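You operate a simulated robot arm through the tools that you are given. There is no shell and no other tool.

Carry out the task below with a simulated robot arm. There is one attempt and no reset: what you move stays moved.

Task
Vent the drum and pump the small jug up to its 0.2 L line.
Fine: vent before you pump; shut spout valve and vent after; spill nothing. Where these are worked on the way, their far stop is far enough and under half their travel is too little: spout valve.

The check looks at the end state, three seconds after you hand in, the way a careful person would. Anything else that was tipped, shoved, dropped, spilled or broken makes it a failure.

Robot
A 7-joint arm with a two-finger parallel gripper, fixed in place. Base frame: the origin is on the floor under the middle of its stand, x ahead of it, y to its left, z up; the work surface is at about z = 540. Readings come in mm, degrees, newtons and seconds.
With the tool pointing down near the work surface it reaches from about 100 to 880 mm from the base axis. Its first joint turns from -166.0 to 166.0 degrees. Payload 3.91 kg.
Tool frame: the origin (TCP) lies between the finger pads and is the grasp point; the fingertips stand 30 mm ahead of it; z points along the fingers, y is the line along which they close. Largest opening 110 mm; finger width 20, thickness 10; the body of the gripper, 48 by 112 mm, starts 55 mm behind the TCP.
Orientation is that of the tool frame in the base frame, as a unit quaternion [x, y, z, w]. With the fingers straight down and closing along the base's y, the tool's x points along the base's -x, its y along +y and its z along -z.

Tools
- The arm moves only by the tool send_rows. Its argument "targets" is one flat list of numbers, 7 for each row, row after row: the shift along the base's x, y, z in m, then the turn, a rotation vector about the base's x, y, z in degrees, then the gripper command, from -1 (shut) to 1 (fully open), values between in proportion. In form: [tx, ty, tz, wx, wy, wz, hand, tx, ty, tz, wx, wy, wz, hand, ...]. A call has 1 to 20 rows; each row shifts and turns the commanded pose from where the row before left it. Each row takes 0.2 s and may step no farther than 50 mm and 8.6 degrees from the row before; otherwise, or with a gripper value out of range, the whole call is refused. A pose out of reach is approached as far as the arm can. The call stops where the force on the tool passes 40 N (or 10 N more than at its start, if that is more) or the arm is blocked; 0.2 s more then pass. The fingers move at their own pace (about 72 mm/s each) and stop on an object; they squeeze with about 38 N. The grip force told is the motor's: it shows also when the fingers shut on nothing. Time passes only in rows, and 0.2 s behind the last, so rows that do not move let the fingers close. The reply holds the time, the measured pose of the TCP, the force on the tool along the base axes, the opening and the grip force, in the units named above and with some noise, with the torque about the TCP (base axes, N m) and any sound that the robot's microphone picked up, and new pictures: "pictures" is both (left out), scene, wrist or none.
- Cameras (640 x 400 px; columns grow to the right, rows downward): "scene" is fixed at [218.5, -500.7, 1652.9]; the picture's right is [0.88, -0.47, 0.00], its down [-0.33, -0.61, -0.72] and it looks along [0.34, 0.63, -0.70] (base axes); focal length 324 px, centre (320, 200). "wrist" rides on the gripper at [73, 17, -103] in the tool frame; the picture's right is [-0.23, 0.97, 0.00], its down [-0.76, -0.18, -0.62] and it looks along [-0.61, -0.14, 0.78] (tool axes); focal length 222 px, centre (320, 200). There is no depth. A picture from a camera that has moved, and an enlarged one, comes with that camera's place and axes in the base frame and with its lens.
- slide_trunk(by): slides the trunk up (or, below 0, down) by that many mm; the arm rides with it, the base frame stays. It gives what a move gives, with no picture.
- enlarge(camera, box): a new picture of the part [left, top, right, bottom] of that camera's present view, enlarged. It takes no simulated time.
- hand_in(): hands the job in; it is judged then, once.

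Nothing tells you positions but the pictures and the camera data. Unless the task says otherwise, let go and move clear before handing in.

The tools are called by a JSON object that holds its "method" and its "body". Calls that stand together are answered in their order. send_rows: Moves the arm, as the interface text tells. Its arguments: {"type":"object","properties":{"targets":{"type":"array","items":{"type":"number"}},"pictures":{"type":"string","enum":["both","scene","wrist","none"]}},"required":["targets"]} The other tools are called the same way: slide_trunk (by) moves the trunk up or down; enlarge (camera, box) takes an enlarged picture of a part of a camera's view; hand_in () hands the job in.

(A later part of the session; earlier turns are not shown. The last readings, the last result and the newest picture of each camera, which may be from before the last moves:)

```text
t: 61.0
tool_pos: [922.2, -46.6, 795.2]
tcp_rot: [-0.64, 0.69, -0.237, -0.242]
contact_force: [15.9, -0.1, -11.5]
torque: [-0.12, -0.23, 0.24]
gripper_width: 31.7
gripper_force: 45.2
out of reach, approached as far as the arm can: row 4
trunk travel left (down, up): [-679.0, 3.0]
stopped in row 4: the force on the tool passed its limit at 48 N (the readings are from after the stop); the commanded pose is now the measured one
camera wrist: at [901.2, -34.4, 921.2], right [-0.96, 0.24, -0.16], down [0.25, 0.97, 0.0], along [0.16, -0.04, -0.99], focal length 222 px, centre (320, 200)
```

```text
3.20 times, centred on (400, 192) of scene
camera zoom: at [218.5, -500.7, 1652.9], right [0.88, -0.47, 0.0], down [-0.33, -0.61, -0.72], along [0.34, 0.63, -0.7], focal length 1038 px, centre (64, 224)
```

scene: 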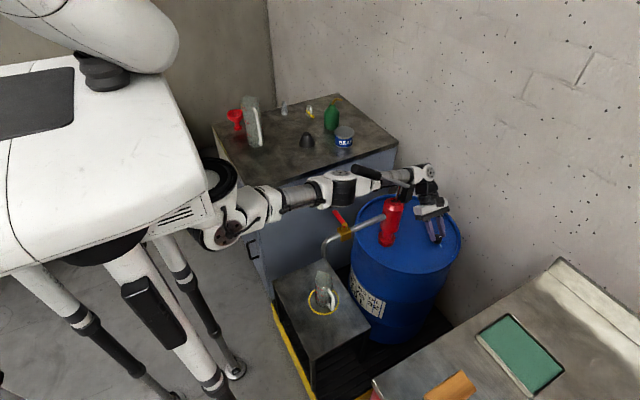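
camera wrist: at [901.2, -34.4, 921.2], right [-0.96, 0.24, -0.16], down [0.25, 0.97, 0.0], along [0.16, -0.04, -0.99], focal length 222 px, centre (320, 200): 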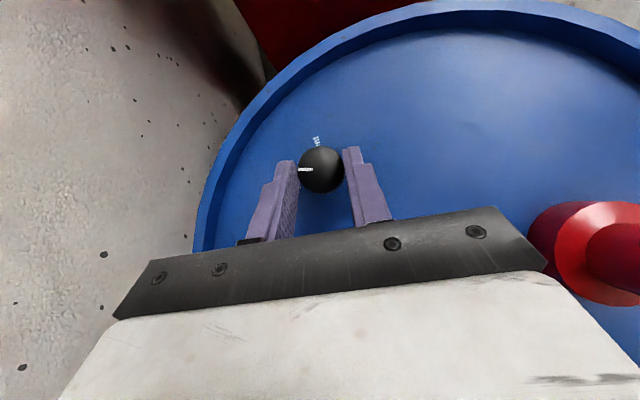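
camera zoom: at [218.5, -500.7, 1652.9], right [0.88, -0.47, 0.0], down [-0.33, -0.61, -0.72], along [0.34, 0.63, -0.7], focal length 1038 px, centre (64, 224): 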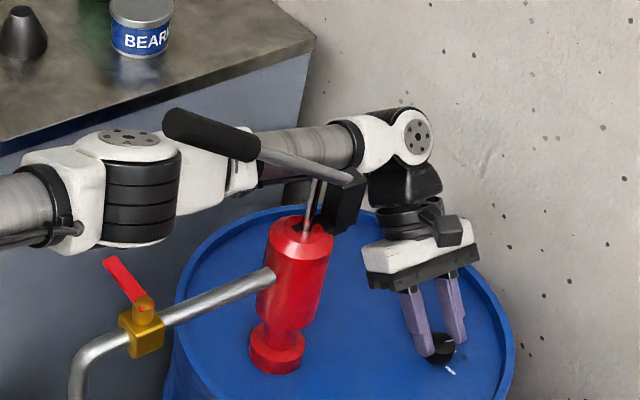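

The knob turned about 14° with the gripper before the force limit stopped it. The elbow shifted noticeably, so I want to check the arm's clearance to the pump before continuing.

{"method": "enlarge", "body": {"camera": "scene", "box": [300, 150, 380, 200]}}

{"method": "enlarge", "body": {"camera": "scene", "box": [350, 150, 450, 215]}}

```text
8.00 times, centred on (340, 175) of scene
camera zoom: at [218.5, -500.7, 1652.9], right [0.88, -0.47, 0.0], down [-0.33, -0.61, -0.72], along [0.34, 0.63, -0.7], focal length 2595 px, centre (160, 400)
```

zoom: 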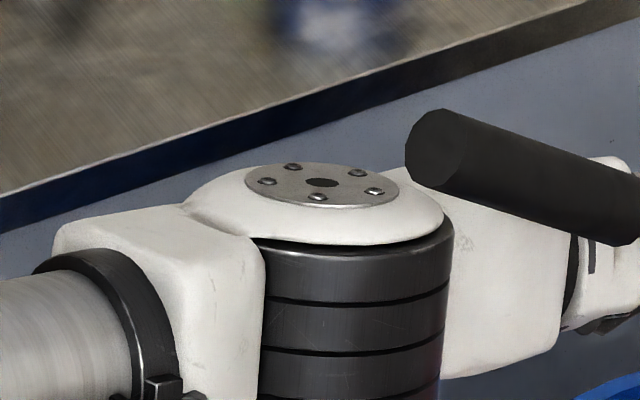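

```text
6.15 times, centred on (400, 182) of scene
camera zoom: at [218.5, -500.7, 1652.9], right [0.88, -0.47, 0.0], down [-0.33, -0.61, -0.72], along [0.34, 0.63, -0.7], focal length 1996 px, centre (-172, 308)
```

zoom: 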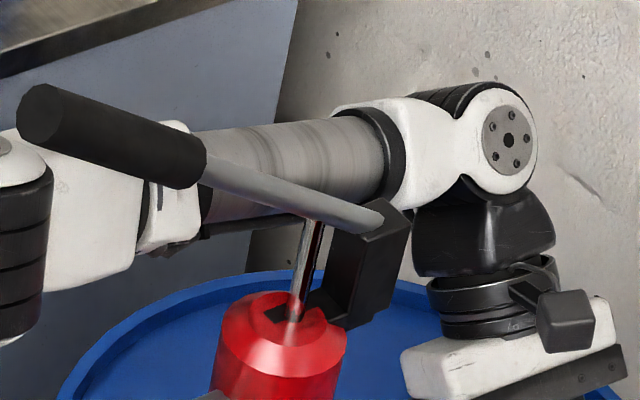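

The forearm now runs close behind the pump's pivot block. I'll release the knob (it should hold its angle) and rotate the hand back to where the arm was comfortable, then continue in small ratchet steps.

{"method": "send_rows", "body": {"targets": [0, 0, 0, 0, 0, 0, 0.1, 0, 0, 0, 0, 0, 0, 0.1, -0.0012, 0.0001, 0, 0, 0, 5, 0.1, -0.0012, 0, 0, 0, 0, 5, 0.1, -0.001, 0, 0, 0, 0, 4, 0.1, 0, 0, 0, 0, 0, 0, 0.1]}}

{"method": "enlarge", "body": {"camera": "wrist", "box": [220, 90, 460, 240]}}

{"method": "enlarge", "body": {"camera": "scene", "box": [300, 130, 500, 255]}}

```text
t: 62.4
tool_pos: [915.7, -44.7, 797.9]
tcp_rot: [0.718, -0.608, 0.265, 0.213]
contact_force: [0.0, 0.0, 0.3]
torque: [0.01, 0.01, -0.02]
gripper_width: 60.3
gripper_force: 0.1
trunk travel left (down, up): [-679.0, 3.0]
camera wrist: at [894.2, -38.7, 924.2], right [-0.99, 0.01, -0.16], down [0.01, 1.0, 0.0], along [0.16, 0.0, -0.99], focal length 222 px, centre (320, 200)
```

scene: 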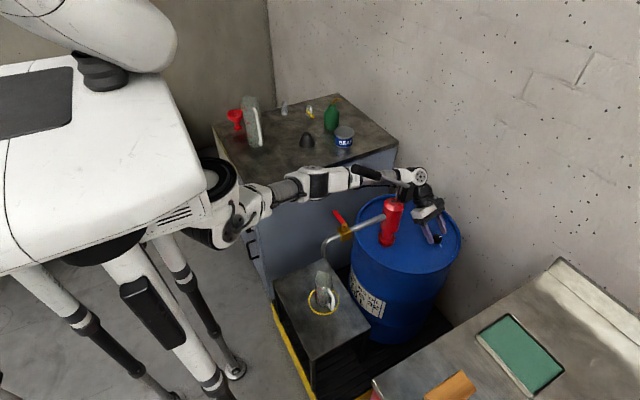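
wrist: 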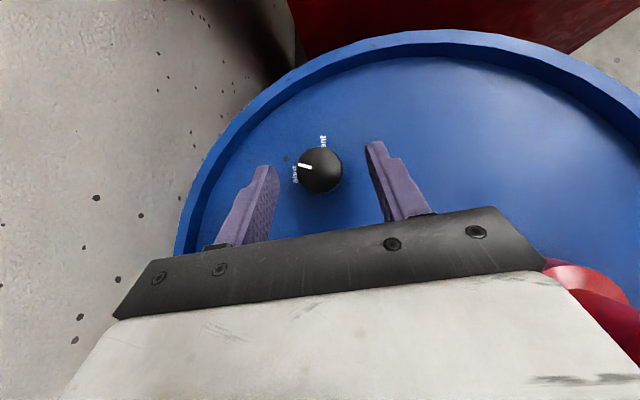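

```text
2.67 times, centred on (340, 165) of wrist
camera zoom: at [894.2, -38.7, 924.2], right [-0.99, 0.01, -0.16], down [0.01, 1.0, 0.0], along [0.16, 0.0, -0.99], focal length 592 px, centre (267, 293)
```

zoom: 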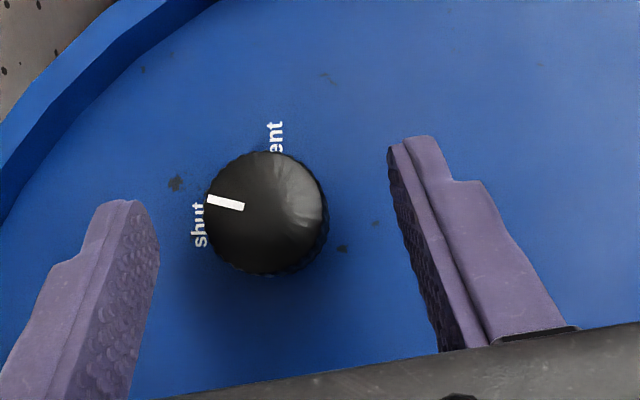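

```text
3.20 times, centred on (400, 192) of scene
camera zoom: at [218.5, -500.7, 1652.9], right [0.88, -0.47, 0.0], down [-0.33, -0.61, -0.72], along [0.34, 0.63, -0.7], focal length 1038 px, centre (64, 224)
```

zoom: 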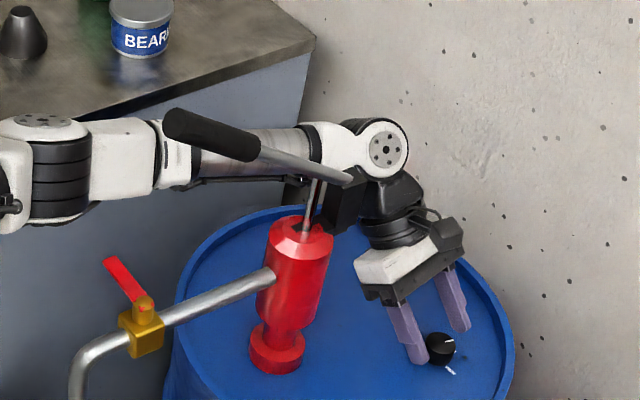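

The elbow went back to the left and the knob stayed at about 12°. The arm is comfortable for hand angles between about −75° and −91°, so I'll ratchet: grip, turn 16°, open, swing back, grip, turn again.

{"method": "send_rows", "body": {"targets": [-0.0002, -0.0002, -0.0025, 0, 0, 4, 0.1, 0, 0, 0, 0, 0, 0, -1, 0, 0, 0, 0, 0, 0, -1, 0, 0, 0, 0, 0, 0, -1, 0.0013, 0.0003, 0, 0, 0, -5.33, -1, 0.0013, 0.0002, 0, 0, 0, -5.33, -1, 0.0013, 0, 0, 0, 0, -5.33, -1, 0, 0, 0, 0, 0, 0, -1, 0, 0, 0, 0, 0, 0, -0.15, 0, 0, 0, 0, 0, 0, -0.15, -0.002, -0.0001, 0, 0, 0, 8, -0.15, -0.002, -0.0004, 0, 0, 0, 8, -0.15, 0, 0, 0, 0, 0, 0, -0.15], "pictures": "wrist"}}

{"method": "enlarge", "body": {"camera": "wrist", "box": [220, 90, 460, 240]}}

{"method": "enlarge", "body": {"camera": "scene", "box": [300, 130, 500, 255]}}

```text
t: 65.2
tool_pos: [916.9, -46.2, 795.7]
tcp_rot: [0.739, -0.582, 0.272, 0.203]
contact_force: [-0.2, 0.1, 0.2]
torque: [-0.01, -0.01, 0.03]
gripper_width: 46.8
gripper_force: 0.1
trunk travel left (down, up): [-679.0, 3.0]
camera wrist: at [894.1, -40.6, 921.4], right [-0.98, -0.06, -0.16], down [-0.06, 1.0, 0.0], along [0.16, 0.01, -0.99], focal length 222 px, centre (320, 200)
```

wrist: 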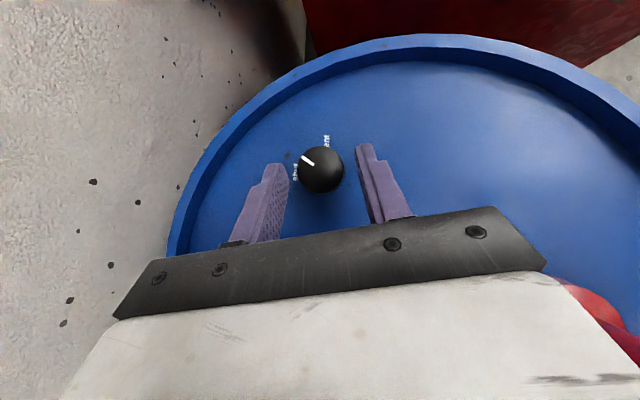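

```text
2.67 times, centred on (340, 165) of wrist
camera zoom: at [894.1, -40.6, 921.4], right [-0.98, -0.06, -0.16], down [-0.06, 1.0, 0.0], along [0.16, 0.01, -0.99], focal length 592 px, centre (267, 293)
```

zoom: 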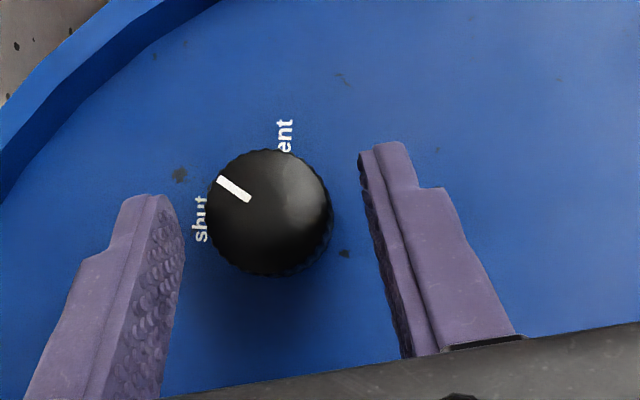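

```text
3.20 times, centred on (400, 192) of scene
camera zoom: at [218.5, -500.7, 1652.9], right [0.88, -0.47, 0.0], down [-0.33, -0.61, -0.72], along [0.34, 0.63, -0.7], focal length 1038 px, centre (64, 224)
```

zoom: 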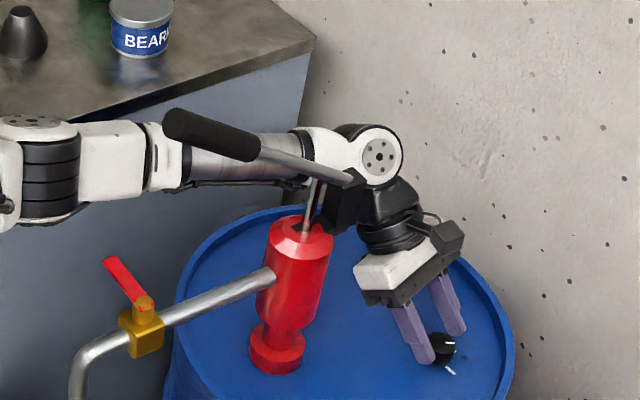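

The ratchet works: the pointer is at about 30°. Two more cycles.

{"method": "send_rows", "body": {"targets": [0, 0, 0, 0, 0, 0, -1, 0, 0, 0, 0, 0, 0, -1, 0, 0, 0, 0, 0, 0, -1, 0.0013, 0.0003, 0, 0, 0, -5.33, -1, 0.0013, 0.0002, 0, 0, 0, -5.33, -1, 0.0013, 0, 0, 0, 0, -5.33, -1, 0, 0, 0, 0, 0, 0, -0.15, 0, 0, 0, 0, 0, 0, -0.15, -0.002, -0.0001, 0, 0, 0, 8, -0.15, -0.002, -0.0004, 0, 0, 0, 8, -0.15, 0, 0, 0, 0, 0, 0, -1, 0, 0, 0, 0, 0, 0, -1, 0, 0, 0, 0, 0, 0, -1, 0.0013, 0.0003, 0, 0, 0, -5.33, -1, 0.0013, 0.0002, 0, 0, 0, -5.33, -1, 0.0013, 0, 0, 0, 0, -5.33, -1, 0, 0, 0, 0, 0, 0, -0.15, 0, 0, 0, 0, 0, 0, -0.15, -0.002, -0.0001, 0, 0, 0, 8, -0.15, -0.002, -0.0004, 0, 0, 0, 8, -0.15], "pictures": "wrist"}}

{"method": "enlarge", "body": {"camera": "wrist", "box": [220, 90, 460, 240]}}

{"method": "enlarge", "body": {"camera": "scene", "box": [300, 130, 500, 255]}}

```text
t: 69.4
tool_pos: [915.2, -45.4, 795.3]
tcp_rot: [0.739, -0.582, 0.273, 0.203]
contact_force: [1.0, -0.9, 0.4]
torque: [-0.02, 0.02, 0.01]
gripper_width: 46.7
gripper_force: 0.0
trunk travel left (down, up): [-679.0, 3.0]
camera wrist: at [893.4, -40.7, 921.7], right [-0.98, -0.06, -0.16], down [-0.06, 1.0, 0.0], along [0.16, 0.01, -0.99], focal length 222 px, centre (320, 200)
```

wrist: 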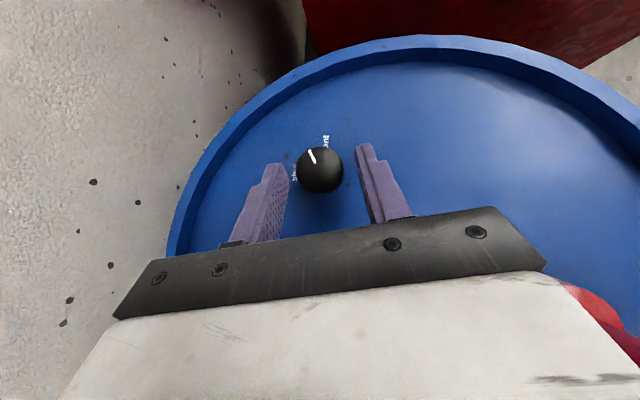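

```text
2.67 times, centred on (340, 165) of wrist
camera zoom: at [893.4, -40.7, 921.7], right [-0.98, -0.06, -0.16], down [-0.06, 1.0, 0.0], along [0.16, 0.01, -0.99], focal length 592 px, centre (267, 293)
```

zoom: 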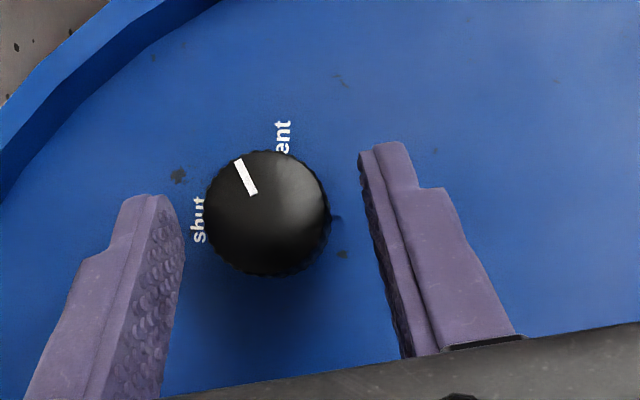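

```text
3.20 times, centred on (400, 192) of scene
camera zoom: at [218.5, -500.7, 1652.9], right [0.88, -0.47, 0.0], down [-0.33, -0.61, -0.72], along [0.34, 0.63, -0.7], focal length 1038 px, centre (64, 224)
```

zoom: 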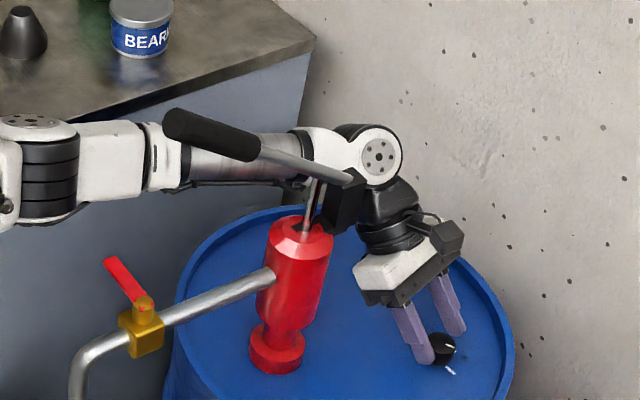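

About 60° now. Two more cycles should bring it to "vent".

{"method": "send_rows", "body": {"targets": [0, 0, 0, 0, 0, 0, -1, 0, 0, 0, 0, 0, 0, -1, 0, 0, 0, 0, 0, 0, -1, 0.0013, 0.0003, 0, 0, 0, -5.33, -1, 0.0013, 0.0002, 0, 0, 0, -5.33, -1, 0.0013, 0, 0, 0, 0, -5.33, -1, 0, 0, 0, 0, 0, 0, -0.15, 0, 0, 0, 0, 0, 0, -0.15, -0.002, -0.0001, 0, 0, 0, 8, -0.15, -0.002, -0.0004, 0, 0, 0, 8, -0.15, 0, 0, 0, 0, 0, 0, -1, 0, 0, 0, 0, 0, 0, -1, 0, 0, 0, 0, 0, 0, -1, 0.0013, 0.0003, 0, 0, 0, -5.33, -1, 0.0013, 0.0002, 0, 0, 0, -5.33, -1, 0.0013, 0, 0, 0, 0, -5.33, -1, 0, 0, 0, 0, 0, 0, -0.15, 0, 0, 0, 0, 0, 0, -0.15, -0.002, -0.0001, 0, 0, 0, 8, -0.15, -0.002, -0.0004, 0, 0, 0, 8, -0.15], "pictures": "wrist"}}

{"method": "enlarge", "body": {"camera": "wrist", "box": [220, 90, 460, 240]}}

```text
t: 73.6
tool_pos: [915.5, -47.4, 795.7]
tcp_rot: [0.739, -0.583, 0.271, 0.204]
contact_force: [0.4, -0.6, 0.2]
torque: [0.02, 0.0, 0.01]
gripper_width: 47.0
gripper_force: 0.1
trunk travel left (down, up): [-679.0, 3.0]
camera wrist: at [893.4, -40.8, 922.1], right [-0.98, -0.06, -0.16], down [-0.06, 1.0, 0.0], along [0.16, 0.01, -0.99], focal length 222 px, centre (320, 200)
```

wrist: 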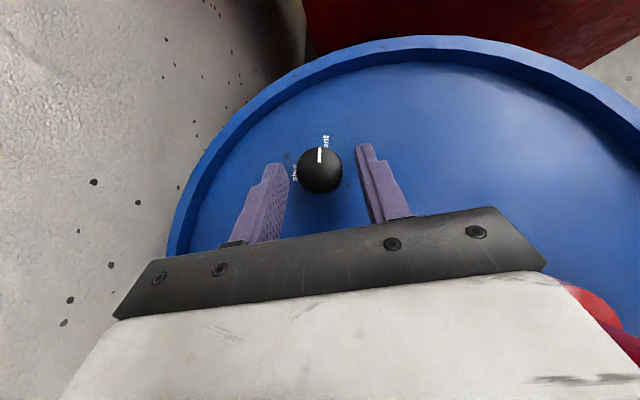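

```text
2.67 times, centred on (340, 165) of wrist
camera zoom: at [893.4, -40.8, 922.1], right [-0.98, -0.06, -0.16], down [-0.06, 1.0, 0.0], along [0.16, 0.01, -0.99], focal length 592 px, centre (267, 293)
```

zoom: 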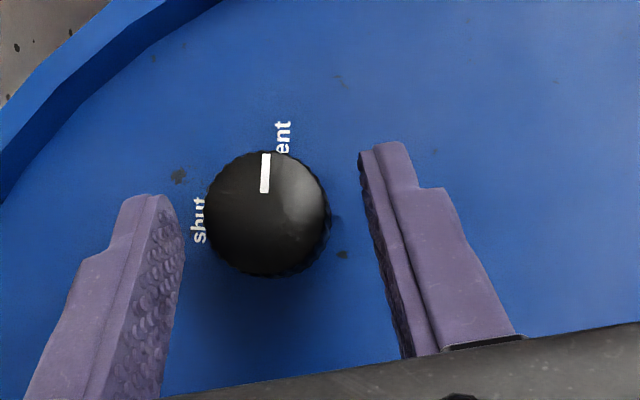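

The pointer is nearly at "vent" (about 82–86°). One more turn to see whether it is at its stop.

{"method": "send_rows", "body": {"targets": [0, 0, 0, 0, 0, 0, -1, 0, 0, 0, 0, 0, 0, -1, 0, 0, 0, 0, 0, 0, -1, 0.0013, 0.0003, 0, 0, 0, -5.33, -1, 0.0013, 0.0002, 0, 0, 0, -5.33, -1, 0, 0, 0, 0, 0, 0, -1], "pictures": "wrist"}}

{"method": "enlarge", "body": {"camera": "wrist", "box": [220, 90, 460, 240]}}

```text
t: 75.0
tool_pos: [918.7, -44.5, 796.6]
tcp_rot: [0.682, -0.648, 0.253, 0.228]
contact_force: [10.5, 7.4, 2.0]
torque: [0.2, 0.07, 0.82]
gripper_width: 31.6
gripper_force: 45.4
trunk travel left (down, up): [-679.0, 3.0]
camera wrist: at [898.2, -35.1, 921.9], right [-0.98, 0.12, -0.16], down [0.12, 0.99, 0.0], along [0.16, -0.02, -0.99], focal length 222 px, centre (320, 200)
```

wrist: 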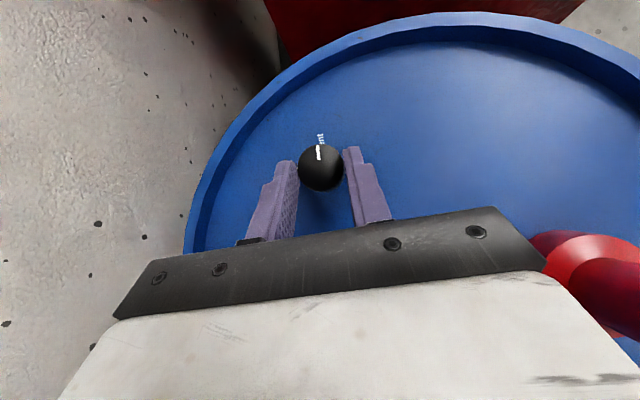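

```text
2.67 times, centred on (340, 165) of wrist
camera zoom: at [898.2, -35.1, 921.9], right [-0.98, 0.12, -0.16], down [0.12, 0.99, 0.0], along [0.16, -0.02, -0.99], focal length 592 px, centre (267, 293)
```

zoom: 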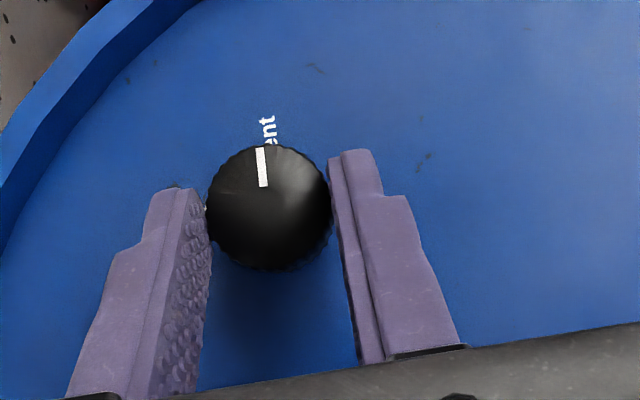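

The knob is at its stop pointing at "vent" (turn torque rose to 0.8 N·m). The vent is open. I'll release and back out upward.

{"method": "send_rows", "body": {"targets": [0, 0, 0, 0, 0, 0, 0.1, 0, 0, 0, 0, 0, 0, 0.1, 0, 0, 0.03, 0, 0, 3, 0.1, 0, 0, 0.05, 0, 0, 3, 0.1, 0, 0, 0.05, 0, 0, 3, 0.1, 0, 0, 0.05, 0, 0, 0, 0.1, 0, 0, 0.05, 0, 0, 0, 0.1, 0, 0, 0.05, 0, 0, 0, 0.1, 0, 0, 0.05, 0, 0, 0, 0.1, 0, 0, 0.04, 0, 0, 0, 0.1, 0, 0, 0, 0, 0, 0, 0.1]}}

{"method": "enlarge", "body": {"camera": "wrist", "box": [280, 170, 360, 220]}}

{"method": "enlarge", "body": {"camera": "scene", "box": [240, 80, 520, 255]}}

```text
t: 77.4
tool_pos: [920.7, -45.7, 1164.6]
tcp_rot: [0.73, -0.593, 0.268, 0.208]
contact_force: [0.1, -0.2, 0.5]
torque: [0.0, 0.05, 0.01]
gripper_width: 60.5
gripper_force: 0.0
trunk travel left (down, up): [-679.0, 3.0]
camera wrist: at [898.5, -39.8, 1290.4], right [-0.99, -0.03, -0.16], down [-0.03, 1.0, 0.0], along [0.16, 0.0, -0.99], focal length 222 px, centre (320, 200)
```

scene: 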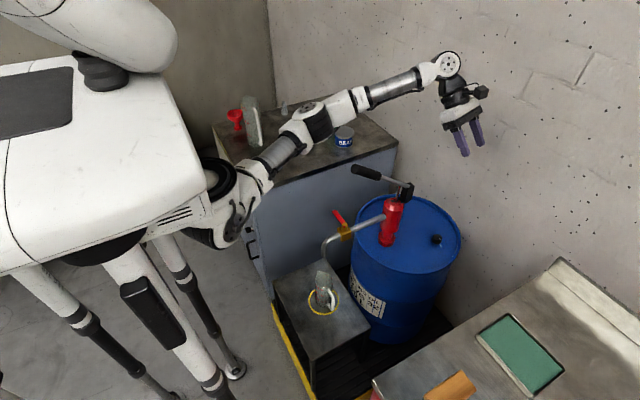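
wrist: 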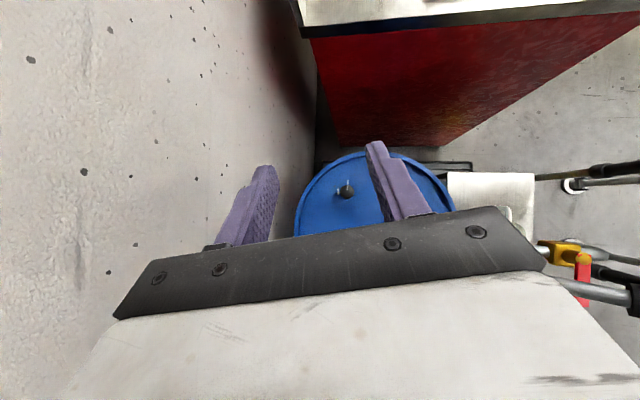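

```text
8.00 times, centred on (320, 195) of wrist
camera zoom: at [898.5, -39.8, 1290.4], right [-0.99, -0.03, -0.16], down [-0.03, 1.0, 0.0], along [0.16, 0.0, -0.99], focal length 1777 px, centre (320, 240)
```

zoom: 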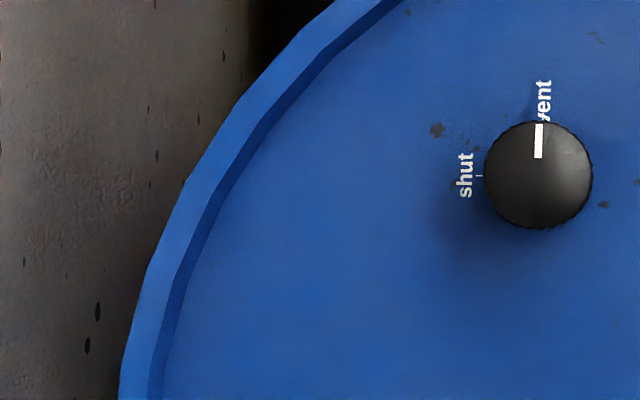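

```text
2.29 times, centred on (380, 168) of scene
camera zoom: at [218.5, -500.7, 1652.9], right [0.88, -0.47, 0.0], down [-0.33, -0.61, -0.72], along [0.34, 0.63, -0.7], focal length 742 px, centre (183, 274)
```

zoom: 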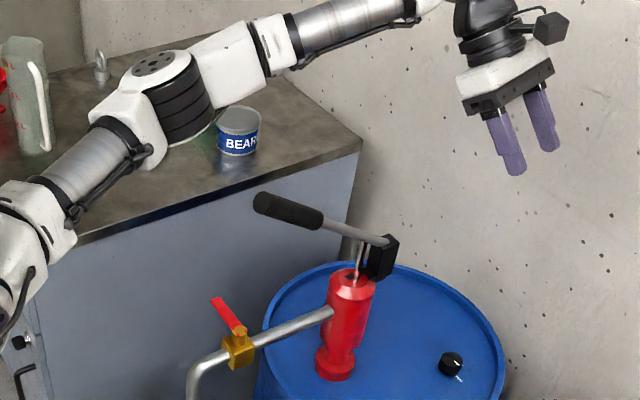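

The vent pointer is squarely at "vent". Now the spout valve: I'll take a close look at it from the scene camera to judge its lever and travel.

{"method": "enlarge", "body": {"camera": "scene", "box": [318, 195, 398, 245]}}

{"method": "enlarge", "body": {"camera": "wrist", "box": [500, 220, 640, 310]}}

{"method": "enlarge", "body": {"camera": "scene", "box": [295, 255, 355, 320]}}

```text
8.00 times, centred on (358, 220) of scene
camera zoom: at [218.5, -500.7, 1652.9], right [0.88, -0.47, 0.0], down [-0.33, -0.61, -0.72], along [0.34, 0.63, -0.7], focal length 2595 px, centre (16, 40)
```

zoom: 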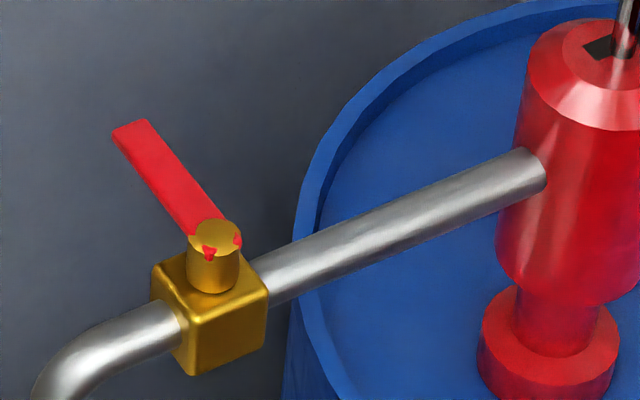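

```text
4.44 times, centred on (570, 265) of wrist
camera zoom: at [898.5, -39.8, 1290.4], right [-0.99, -0.03, -0.16], down [-0.03, 1.0, 0.0], along [0.16, 0.0, -0.99], focal length 987 px, centre (-791, -89)
```

zoom: 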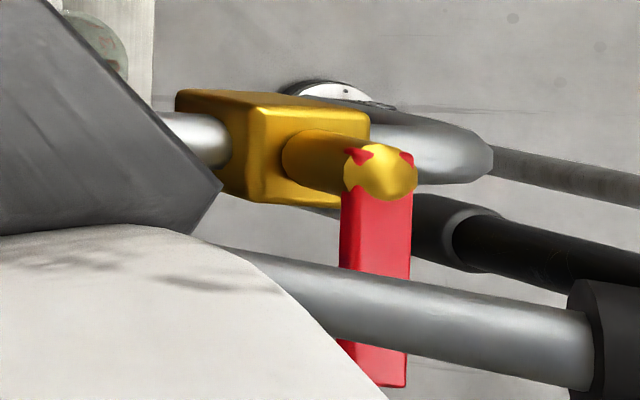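

```text
6.15 times, centred on (325, 288) of scene
camera zoom: at [218.5, -500.7, 1652.9], right [0.88, -0.47, 0.0], down [-0.33, -0.61, -0.72], along [0.34, 0.63, -0.7], focal length 1996 px, centre (289, -338)
```

zoom: 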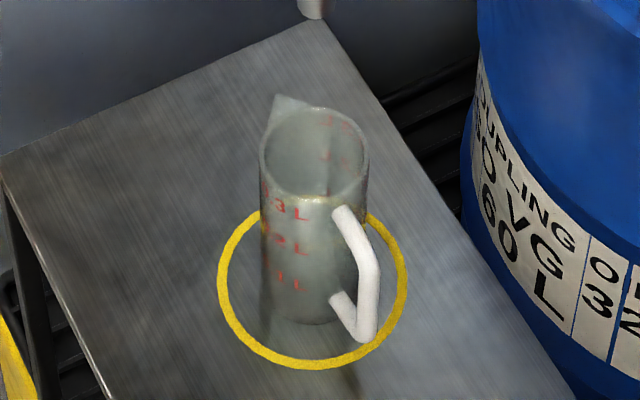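

The lever sits about 25 mm above the pipe and is across it (closed); the jug is centred under the spout (rim at about z = 686). I'll bring the arm back to its standard orientation on the robot's side, high above everything, with the fingers closed for pushing.

{"method": "send_rows", "body": {"targets": [-0.0208, 0.012, -0.002, 4.657, -3.698, -5.518, -1, -0.0193, 0.0127, -0.0011, 4.657, -3.698, -5.518, -1, -0.0179, 0.0132, -0.0002, 4.657, -3.698, -5.518, -1, -0.0164, 0.0134, 0.0009, 4.657, -3.698, -5.518, -1, -0.0151, 0.0134, 0.002, 4.657, -3.698, -5.518, -1, -0.0138, 0.0131, 0.0032, 4.657, -3.698, -5.518, -1, -0.0127, 0.0127, 0.0045, 4.657, -3.698, -5.518, -1, -0.0117, 0.012, 0.0058, 4.657, -3.698, -5.518, -1, -0.0108, 0.0112, 0.0071, 4.657, -3.698, -5.518, -1, -0.0101, 0.0101, 0.0083, 4.657, -3.698, -5.518, -1, -0.0097, 0.009, 0.0095, 4.657, -3.698, -5.518, -1, -0.0093, 0.0076, 0.0108, 4.657, -3.698, -5.518, -1, -0.0092, 0.0062, 0.0118, 4.657, -3.698, -5.518, -1, -0.0093, 0.0046, 0.0127, 4.657, -3.698, -5.518, -1, -0.0097, 0.0031, 0.0134, 4.657, -3.698, -5.518, -1, 0, 0, 0, 0, 0, 0, -1]}}

```text
t: 80.8
tool_pos: [722.0, 108.6, 1252.0]
tcp_rot: [0.0, 0.94, 0.001, 0.342]
contact_force: [0.7, -0.4, -0.5]
torque: [-0.01, 0.03, 0.0]
gripper_width: 0.0
gripper_force: 38.0
trunk travel left (down, up): [-679.0, 3.0]
camera wrist: at [599.0, 125.7, 1285.6], right [0.18, 0.97, 0.15], down [0.18, -0.18, 0.97], along [0.97, -0.14, -0.21], focal length 222 px, centre (320, 200)
```

scene: 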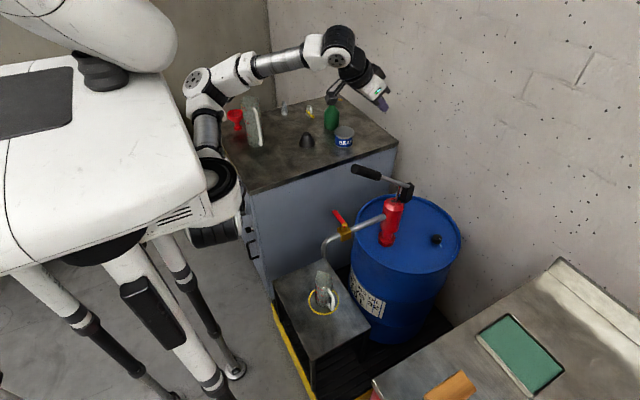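
wrist: 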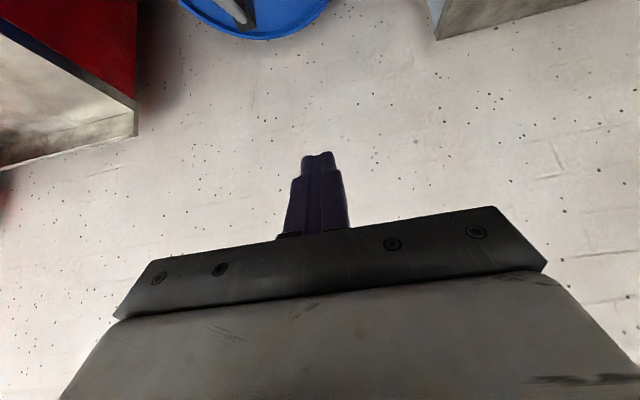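

Standard posture regained. I'll lower the trunk 150 mm, then pull back to a viewing position above and in front of the valve with the tool vertical, to measure the lever from close up.

{"method": "slide_trunk", "body": {"by": -150}}

{"method": "send_rows", "body": {"targets": [-0.037, 0, 0.003, 0, 6.67, 0, -1, -0.037, 0, 0.003, 0, 6.67, 0, -1, -0.037, 0, 0.003, 0, 6.67, 0, -1, -0.037, 0, 0.003, 0, 6.67, 0, -1, -0.037, 0, 0.003, 0, 6.67, 0, -1, -0.037, 0, 0.003, 0, 6.65, 0, -1, 0, 0, 0, 0, 0, 0, -1]}}

{"method": "enlarge", "body": {"camera": "wrist", "box": [230, 60, 390, 210]}}

```text
t: 82.5
tool_pos: [722.3, 109.2, 1102.0]
tcp_rot: [-0.001, 0.94, -0.001, 0.342]
contact_force: [-0.5, 0.3, -0.1]
torque: [0.03, -0.02, 0.06]
gripper_width: 0.0
gripper_force: 37.7
trunk travel left (down, up): [-529.0, 153.0]
```

```text
t: 84.2
tool_pos: [499.6, 110.0, 1120.9]
tcp_rot: [0.0, 1.0, -0.001, -0.001]
contact_force: [-0.6, 0.4, -0.1]
torque: [-0.02, 0.0, -0.03]
gripper_width: 0.2
gripper_force: 37.3
trunk travel left (down, up): [-529.0, 153.0]
camera wrist: at [426.6, 126.3, 1225.7], right [0.23, 0.97, 0.0], down [0.76, -0.18, 0.62], along [0.61, -0.14, -0.78], focal length 222 px, centre (320, 200)
```

scene: 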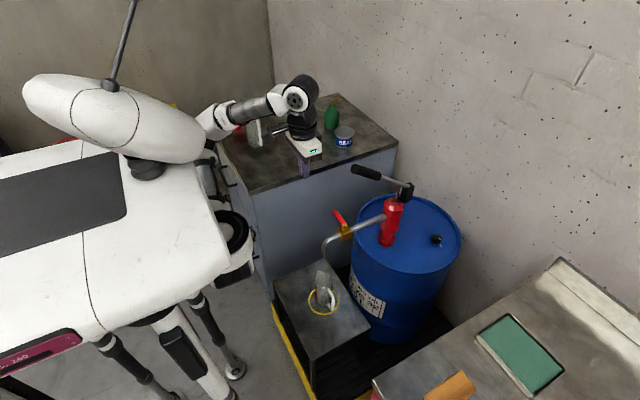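
wrist: 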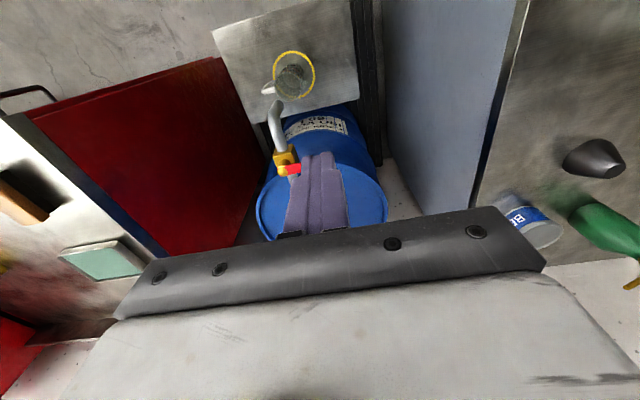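

```text
2.67 times, centred on (310, 135) of wrist
camera zoom: at [426.6, 126.3, 1225.7], right [0.23, 0.97, 0.0], down [0.76, -0.18, 0.62], along [0.61, -0.14, -0.78], focal length 592 px, centre (347, 373)
```

zoom: 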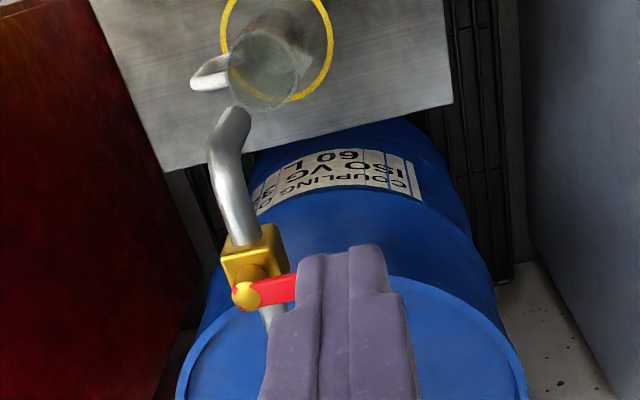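

From this view the valve stem is at about (587, 29, 930). I'll lower the trunk further to a comfortable posture for it, then tilt the closed fingers forward behind the lever.

{"method": "slide_trunk", "body": {"by": -200}}

{"method": "send_rows", "body": {"targets": [0.0095, -0.0065, 0.0065, 0, -7.5, 0, -1, 0.0095, -0.0065, 0.0065, 0, -7.5, 0, -1, 0.0095, -0.0065, 0.0065, 0, -7.5, 0, -1, 0.0095, -0.0065, 0.0065, 0, -7.5, 0, -1, 0, 0, 0, 0, 0, 0, -1]}}

{"method": "enlarge", "body": {"camera": "scene", "box": [270, 150, 430, 260]}}

```text
t: 86.3
tool_pos: [500.1, 109.8, 921.1]
tcp_rot: [0.0, 1.0, 0.0, 0.0]
contact_force: [0.8, -1.3, -0.1]
torque: [0.0, -0.05, 0.0]
gripper_width: 0.0
gripper_force: 37.6
trunk travel left (down, up): [-329.0, 353.0]
```

```text
t: 87.5
tool_pos: [537.9, 81.6, 947.4]
tcp_rot: [0.0, 0.966, -0.002, 0.26]
contact_force: [-0.3, -0.9, -0.3]
torque: [0.01, -0.01, 0.03]
gripper_width: 0.0
gripper_force: 37.8
trunk travel left (down, up): [-329.0, 353.0]
camera wrist: at [423.4, 99.3, 1001.6], right [0.2, 0.97, 0.11], down [0.35, -0.18, 0.92], along [0.92, -0.14, -0.37], focal length 222 px, centre (320, 200)
```

scene: 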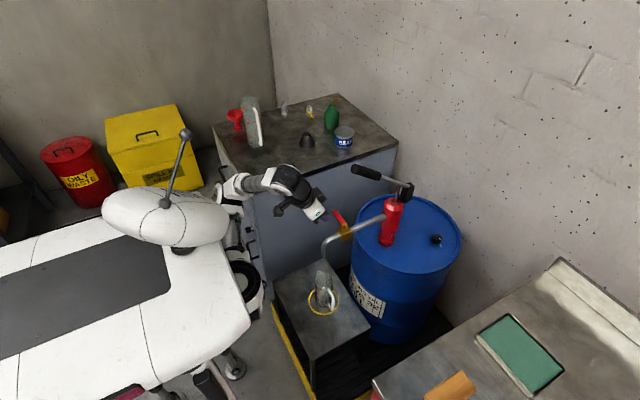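
wrist: 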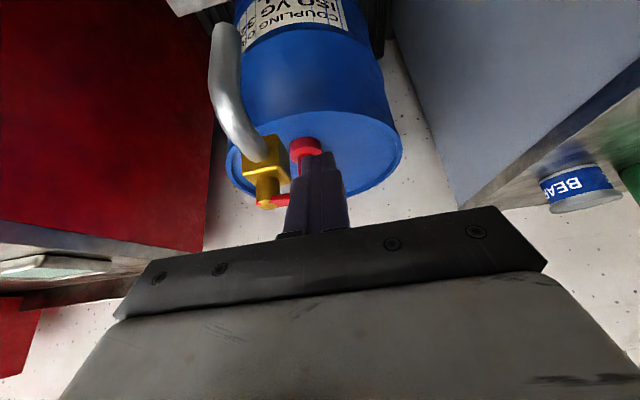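

```text
3.64 times, centred on (350, 205) of scene
camera zoom: at [218.5, -500.7, 1652.9], right [0.88, -0.47, 0.0], down [-0.33, -0.61, -0.72], along [0.34, 0.63, -0.7], focal length 1180 px, centre (211, 182)
```

zoom: 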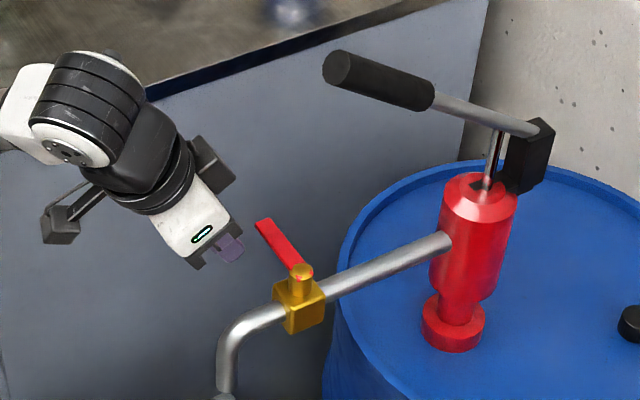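

The closed fingertips are just behind the lever. I'll push it gently toward +x and watch the force and lever.

{"method": "send_rows", "body": {"targets": [0.01, 0.0015, 0, 0, 0, 0, -1, 0.01, 0, 0, 0, 0, 0, -1, 0.008, 0, 0, 0, 0, 0, -1, 0.006, 0, 0, 0, 0, 0, -1, 0, 0, 0, 0, 0, 0, -1]}}

{"method": "enlarge", "body": {"camera": "scene", "box": [300, 180, 400, 250]}}

```text
t: 88.3
tool_pos: [557.3, 84.9, 949.2]
tcp_rot: [0.002, 0.967, 0.002, 0.254]
contact_force: [-27.1, 0.5, 7.2]
torque: [0.0, 0.43, -0.03]
gripper_width: 0.0
gripper_force: 37.5
trunk travel left (down, up): [-329.0, 353.0]
stopped in row 3: the force on the tool passed its limit at 52 N (the readings are from after the stop); the commanded pose is now the measured one
camera wrist: at [442.8, 101.5, 1003.9], right [0.2, 0.97, 0.12], down [0.36, -0.18, 0.92], along [0.91, -0.14, -0.38], focal length 222 px, centre (320, 200)
```

scene: 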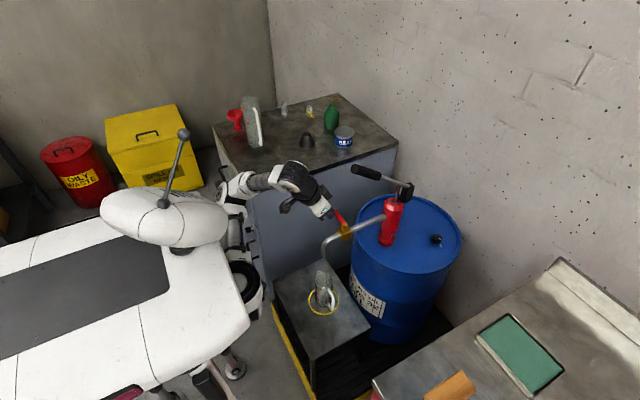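
wrist: 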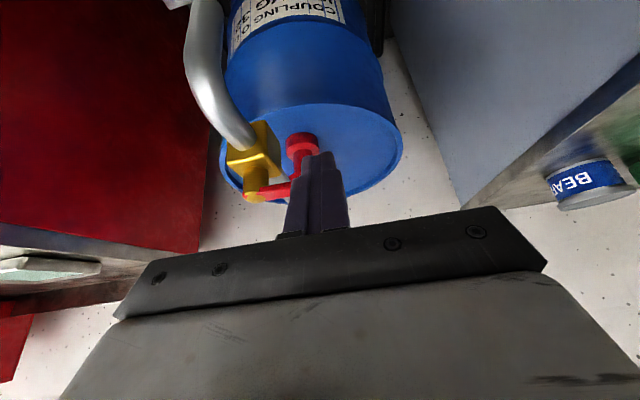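

```text
5.71 times, centred on (350, 215) of scene
camera zoom: at [218.5, -500.7, 1652.9], right [0.88, -0.47, 0.0], down [-0.33, -0.61, -0.72], along [0.34, 0.63, -0.7], focal length 1854 px, centre (149, 114)
```

zoom: 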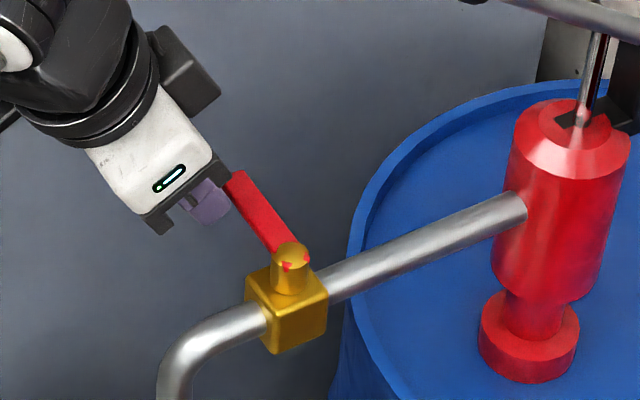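

The lever did not budge toward +x (rigid stop, 52 N), so it must open the other way, toward the spout (−x). I'll back off, go round to the lever's +x side with the hand leaning left, clear of the pump handle.

{"method": "send_rows", "body": {"targets": [-0.02, 0.01, 0.01, 0, 0, 0, -1, -0.005, 0.015, 0.04, 0, 7.5, 0, -1, -0.005, 0.015, 0.04, 0, 7.5, 0, -1, -0.005, 0.015, 0.04, 0, 7.5, 0, -1, 0.01, 0, 0.02, 0, 7, 0, -1, 0.03, 0, -0.01, -6.67, 0, 0, -1, 0.03, 0, -0.01, -6.67, 0, 0, -1, 0.03, 0, -0.01, -6.67, 0, 0, -1, 0, 0, 0, 0, 0, 0, -1]}}

{"method": "enlarge", "body": {"camera": "scene", "box": [270, 130, 430, 260]}}

```text
t: 89.3
tool_pos: [526.4, 170.4, 1016.5]
tcp_rot: [0.002, 0.994, -0.087, 0.064]
contact_force: [0.1, 0.2, 0.4]
torque: [-0.01, 0.02, 0.04]
gripper_width: 0.2
gripper_force: 37.9
out of reach, approached as far as the arm can: row 4, 5
trunk travel left (down, up): [-329.0, 353.0]
stopped in row 5: the arm was blocked; the commanded pose is now the measured one
camera wrist: at [441.6, 204.6, 1105.5], right [0.24, 0.96, -0.14], down [0.67, -0.06, 0.74], along [0.7, -0.27, -0.66], focal length 222 px, centre (320, 200)
```

scene: 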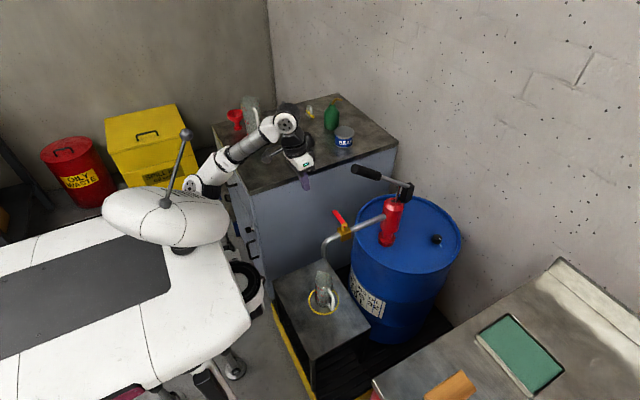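
wrist: 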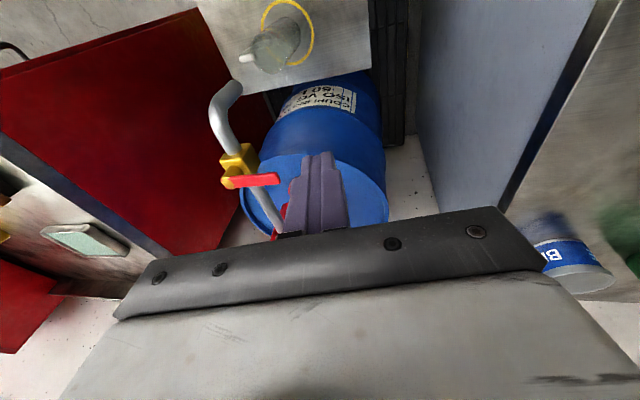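

```text
3.08 times, centred on (350, 195) of scene
camera zoom: at [218.5, -500.7, 1652.9], right [0.88, -0.47, 0.0], down [-0.33, -0.61, -0.72], along [0.34, 0.63, -0.7], focal length 998 px, centre (228, 215)
```

zoom: 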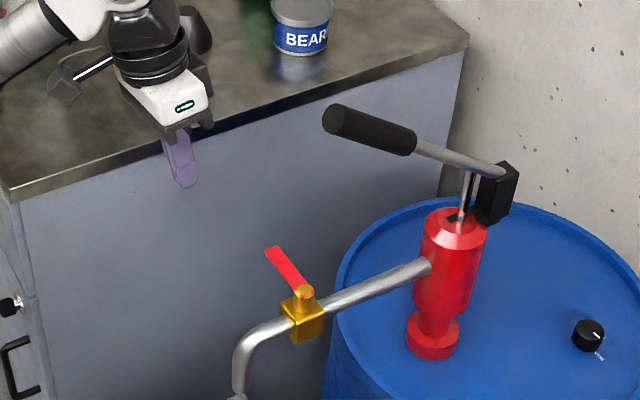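

The elbow brushed the robot's own body on the left (arm blocked), so I should keep the wrist further forward. I'll move forward to the +x side of the lever now.

{"method": "send_rows", "body": {"targets": [0.032, -0.01, 0.008, -3.4, 2.4, 0, -1, 0.032, -0.01, 0.008, -3.4, 2.4, 0, -1, 0.032, -0.01, 0.008, -3.4, 2.4, 0, -1, 0, 0, 0, 0, 0, 0, -1]}}

{"method": "enlarge", "body": {"camera": "wrist", "box": [180, 60, 360, 240]}}

```text
t: 90.3
tool_pos: [624.9, 141.7, 1033.4]
tcp_rot: [-0.007, 0.983, -0.185, -0.003]
contact_force: [0.2, 0.2, 0.5]
torque: [-0.03, -0.02, 0.03]
gripper_width: 0.0
gripper_force: 38.0
trunk travel left (down, up): [-329.0, 353.0]
camera wrist: at [551.7, 194.6, 1125.4], right [0.21, 0.91, -0.36], down [0.77, 0.07, 0.64], along [0.61, -0.41, -0.68], focal length 222 px, centre (320, 200)
```

scene: 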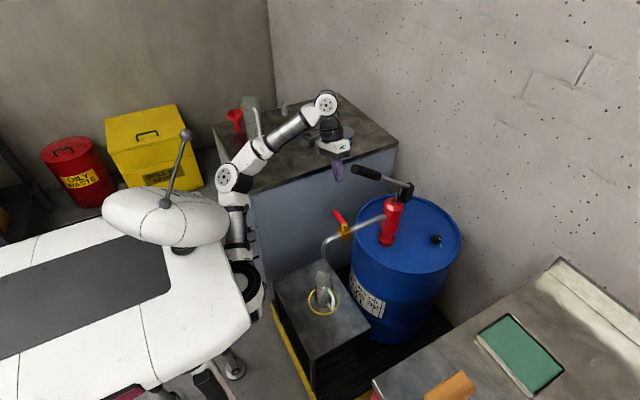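
wrist: 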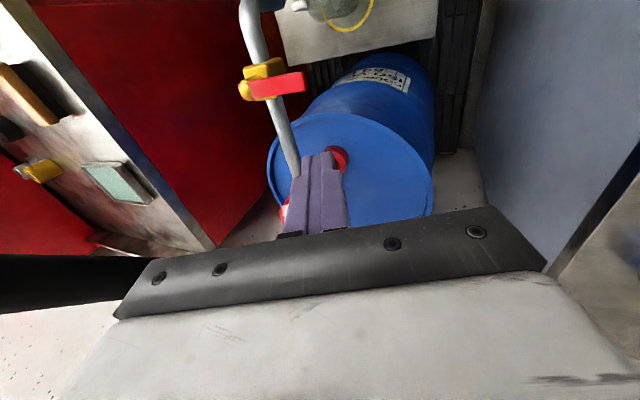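

```text
2.22 times, centred on (270, 150) of wrist
camera zoom: at [551.7, 194.6, 1125.4], right [0.21, 0.91, -0.36], down [0.77, 0.07, 0.64], along [0.61, -0.41, -0.68], focal length 494 px, centre (431, 311)
```

zoom: 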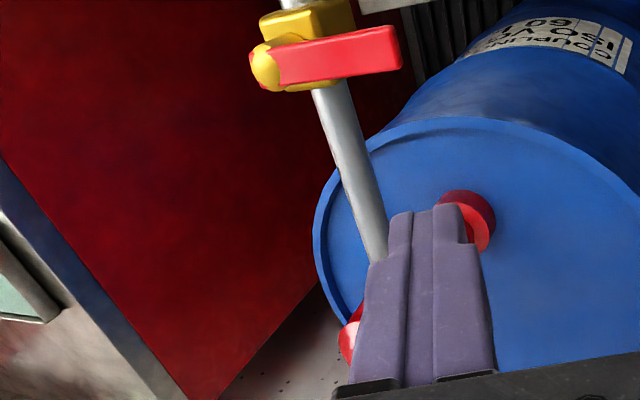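

Now I see the lever clearly: stem at (587, 28), lever end at about (590, 94). I'll lower beside it on the +x side and start pushing toward −x.

{"method": "send_rows", "body": {"targets": [-0.004, 0, -0.045, 0, 0, 0, -1, -0.004, 0, -0.045, 0, 0, 0, -1, -0.002, -0.024, 0, 0, 0, 0, -1, -0.002, -0.023, 0, 0, 0, 0, -1, 0, 0, 0, 0, 0, 0, -1]}}

{"method": "enlarge", "body": {"camera": "scene", "box": [300, 150, 430, 250]}}

{"method": "enlarge", "body": {"camera": "wrist", "box": [180, 60, 400, 240]}}

```text
t: 91.5
tool_pos: [610.5, 92.6, 949.1]
tcp_rot: [-0.009, 0.985, -0.173, 0.001]
contact_force: [-0.8, -0.7, 0.2]
torque: [-0.01, -0.01, -0.03]
gripper_width: 0.0
gripper_force: 37.8
trunk travel left (down, up): [-329.0, 353.0]
camera wrist: at [537.0, 142.2, 1042.5], right [0.21, 0.92, -0.33], down [0.76, 0.06, 0.65], along [0.61, -0.39, -0.69], focal length 222 px, centre (320, 200)
```

scene: 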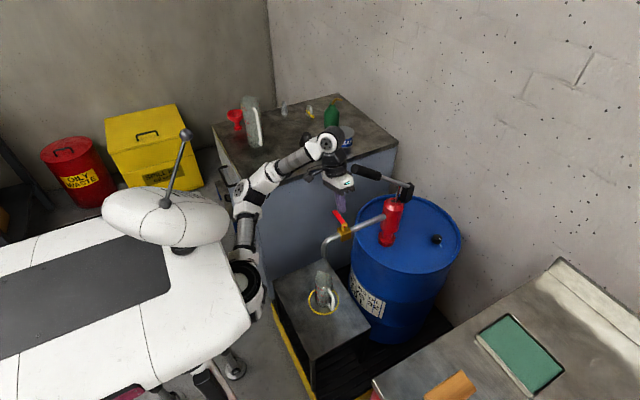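
wrist: 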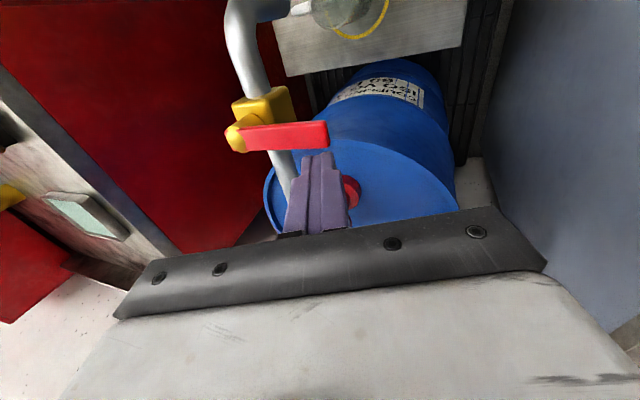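

```text
4.00 times, centred on (365, 200) of scene
camera zoom: at [218.5, -500.7, 1652.9], right [0.88, -0.47, 0.0], down [-0.33, -0.61, -0.72], along [0.34, 0.63, -0.7], focal length 1298 px, centre (140, 200)
```

zoom: 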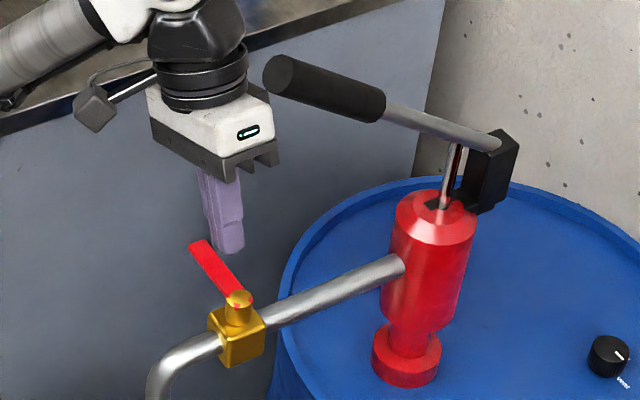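

```text
2.22 times, centred on (290, 150) of wrist
camera zoom: at [537.0, 142.2, 1042.5], right [0.21, 0.92, -0.33], down [0.76, 0.06, 0.65], along [0.61, -0.39, -0.69], focal length 494 px, centre (387, 311)
```

zoom: 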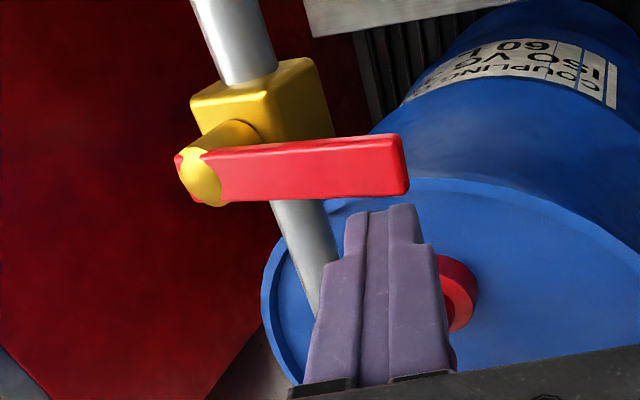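

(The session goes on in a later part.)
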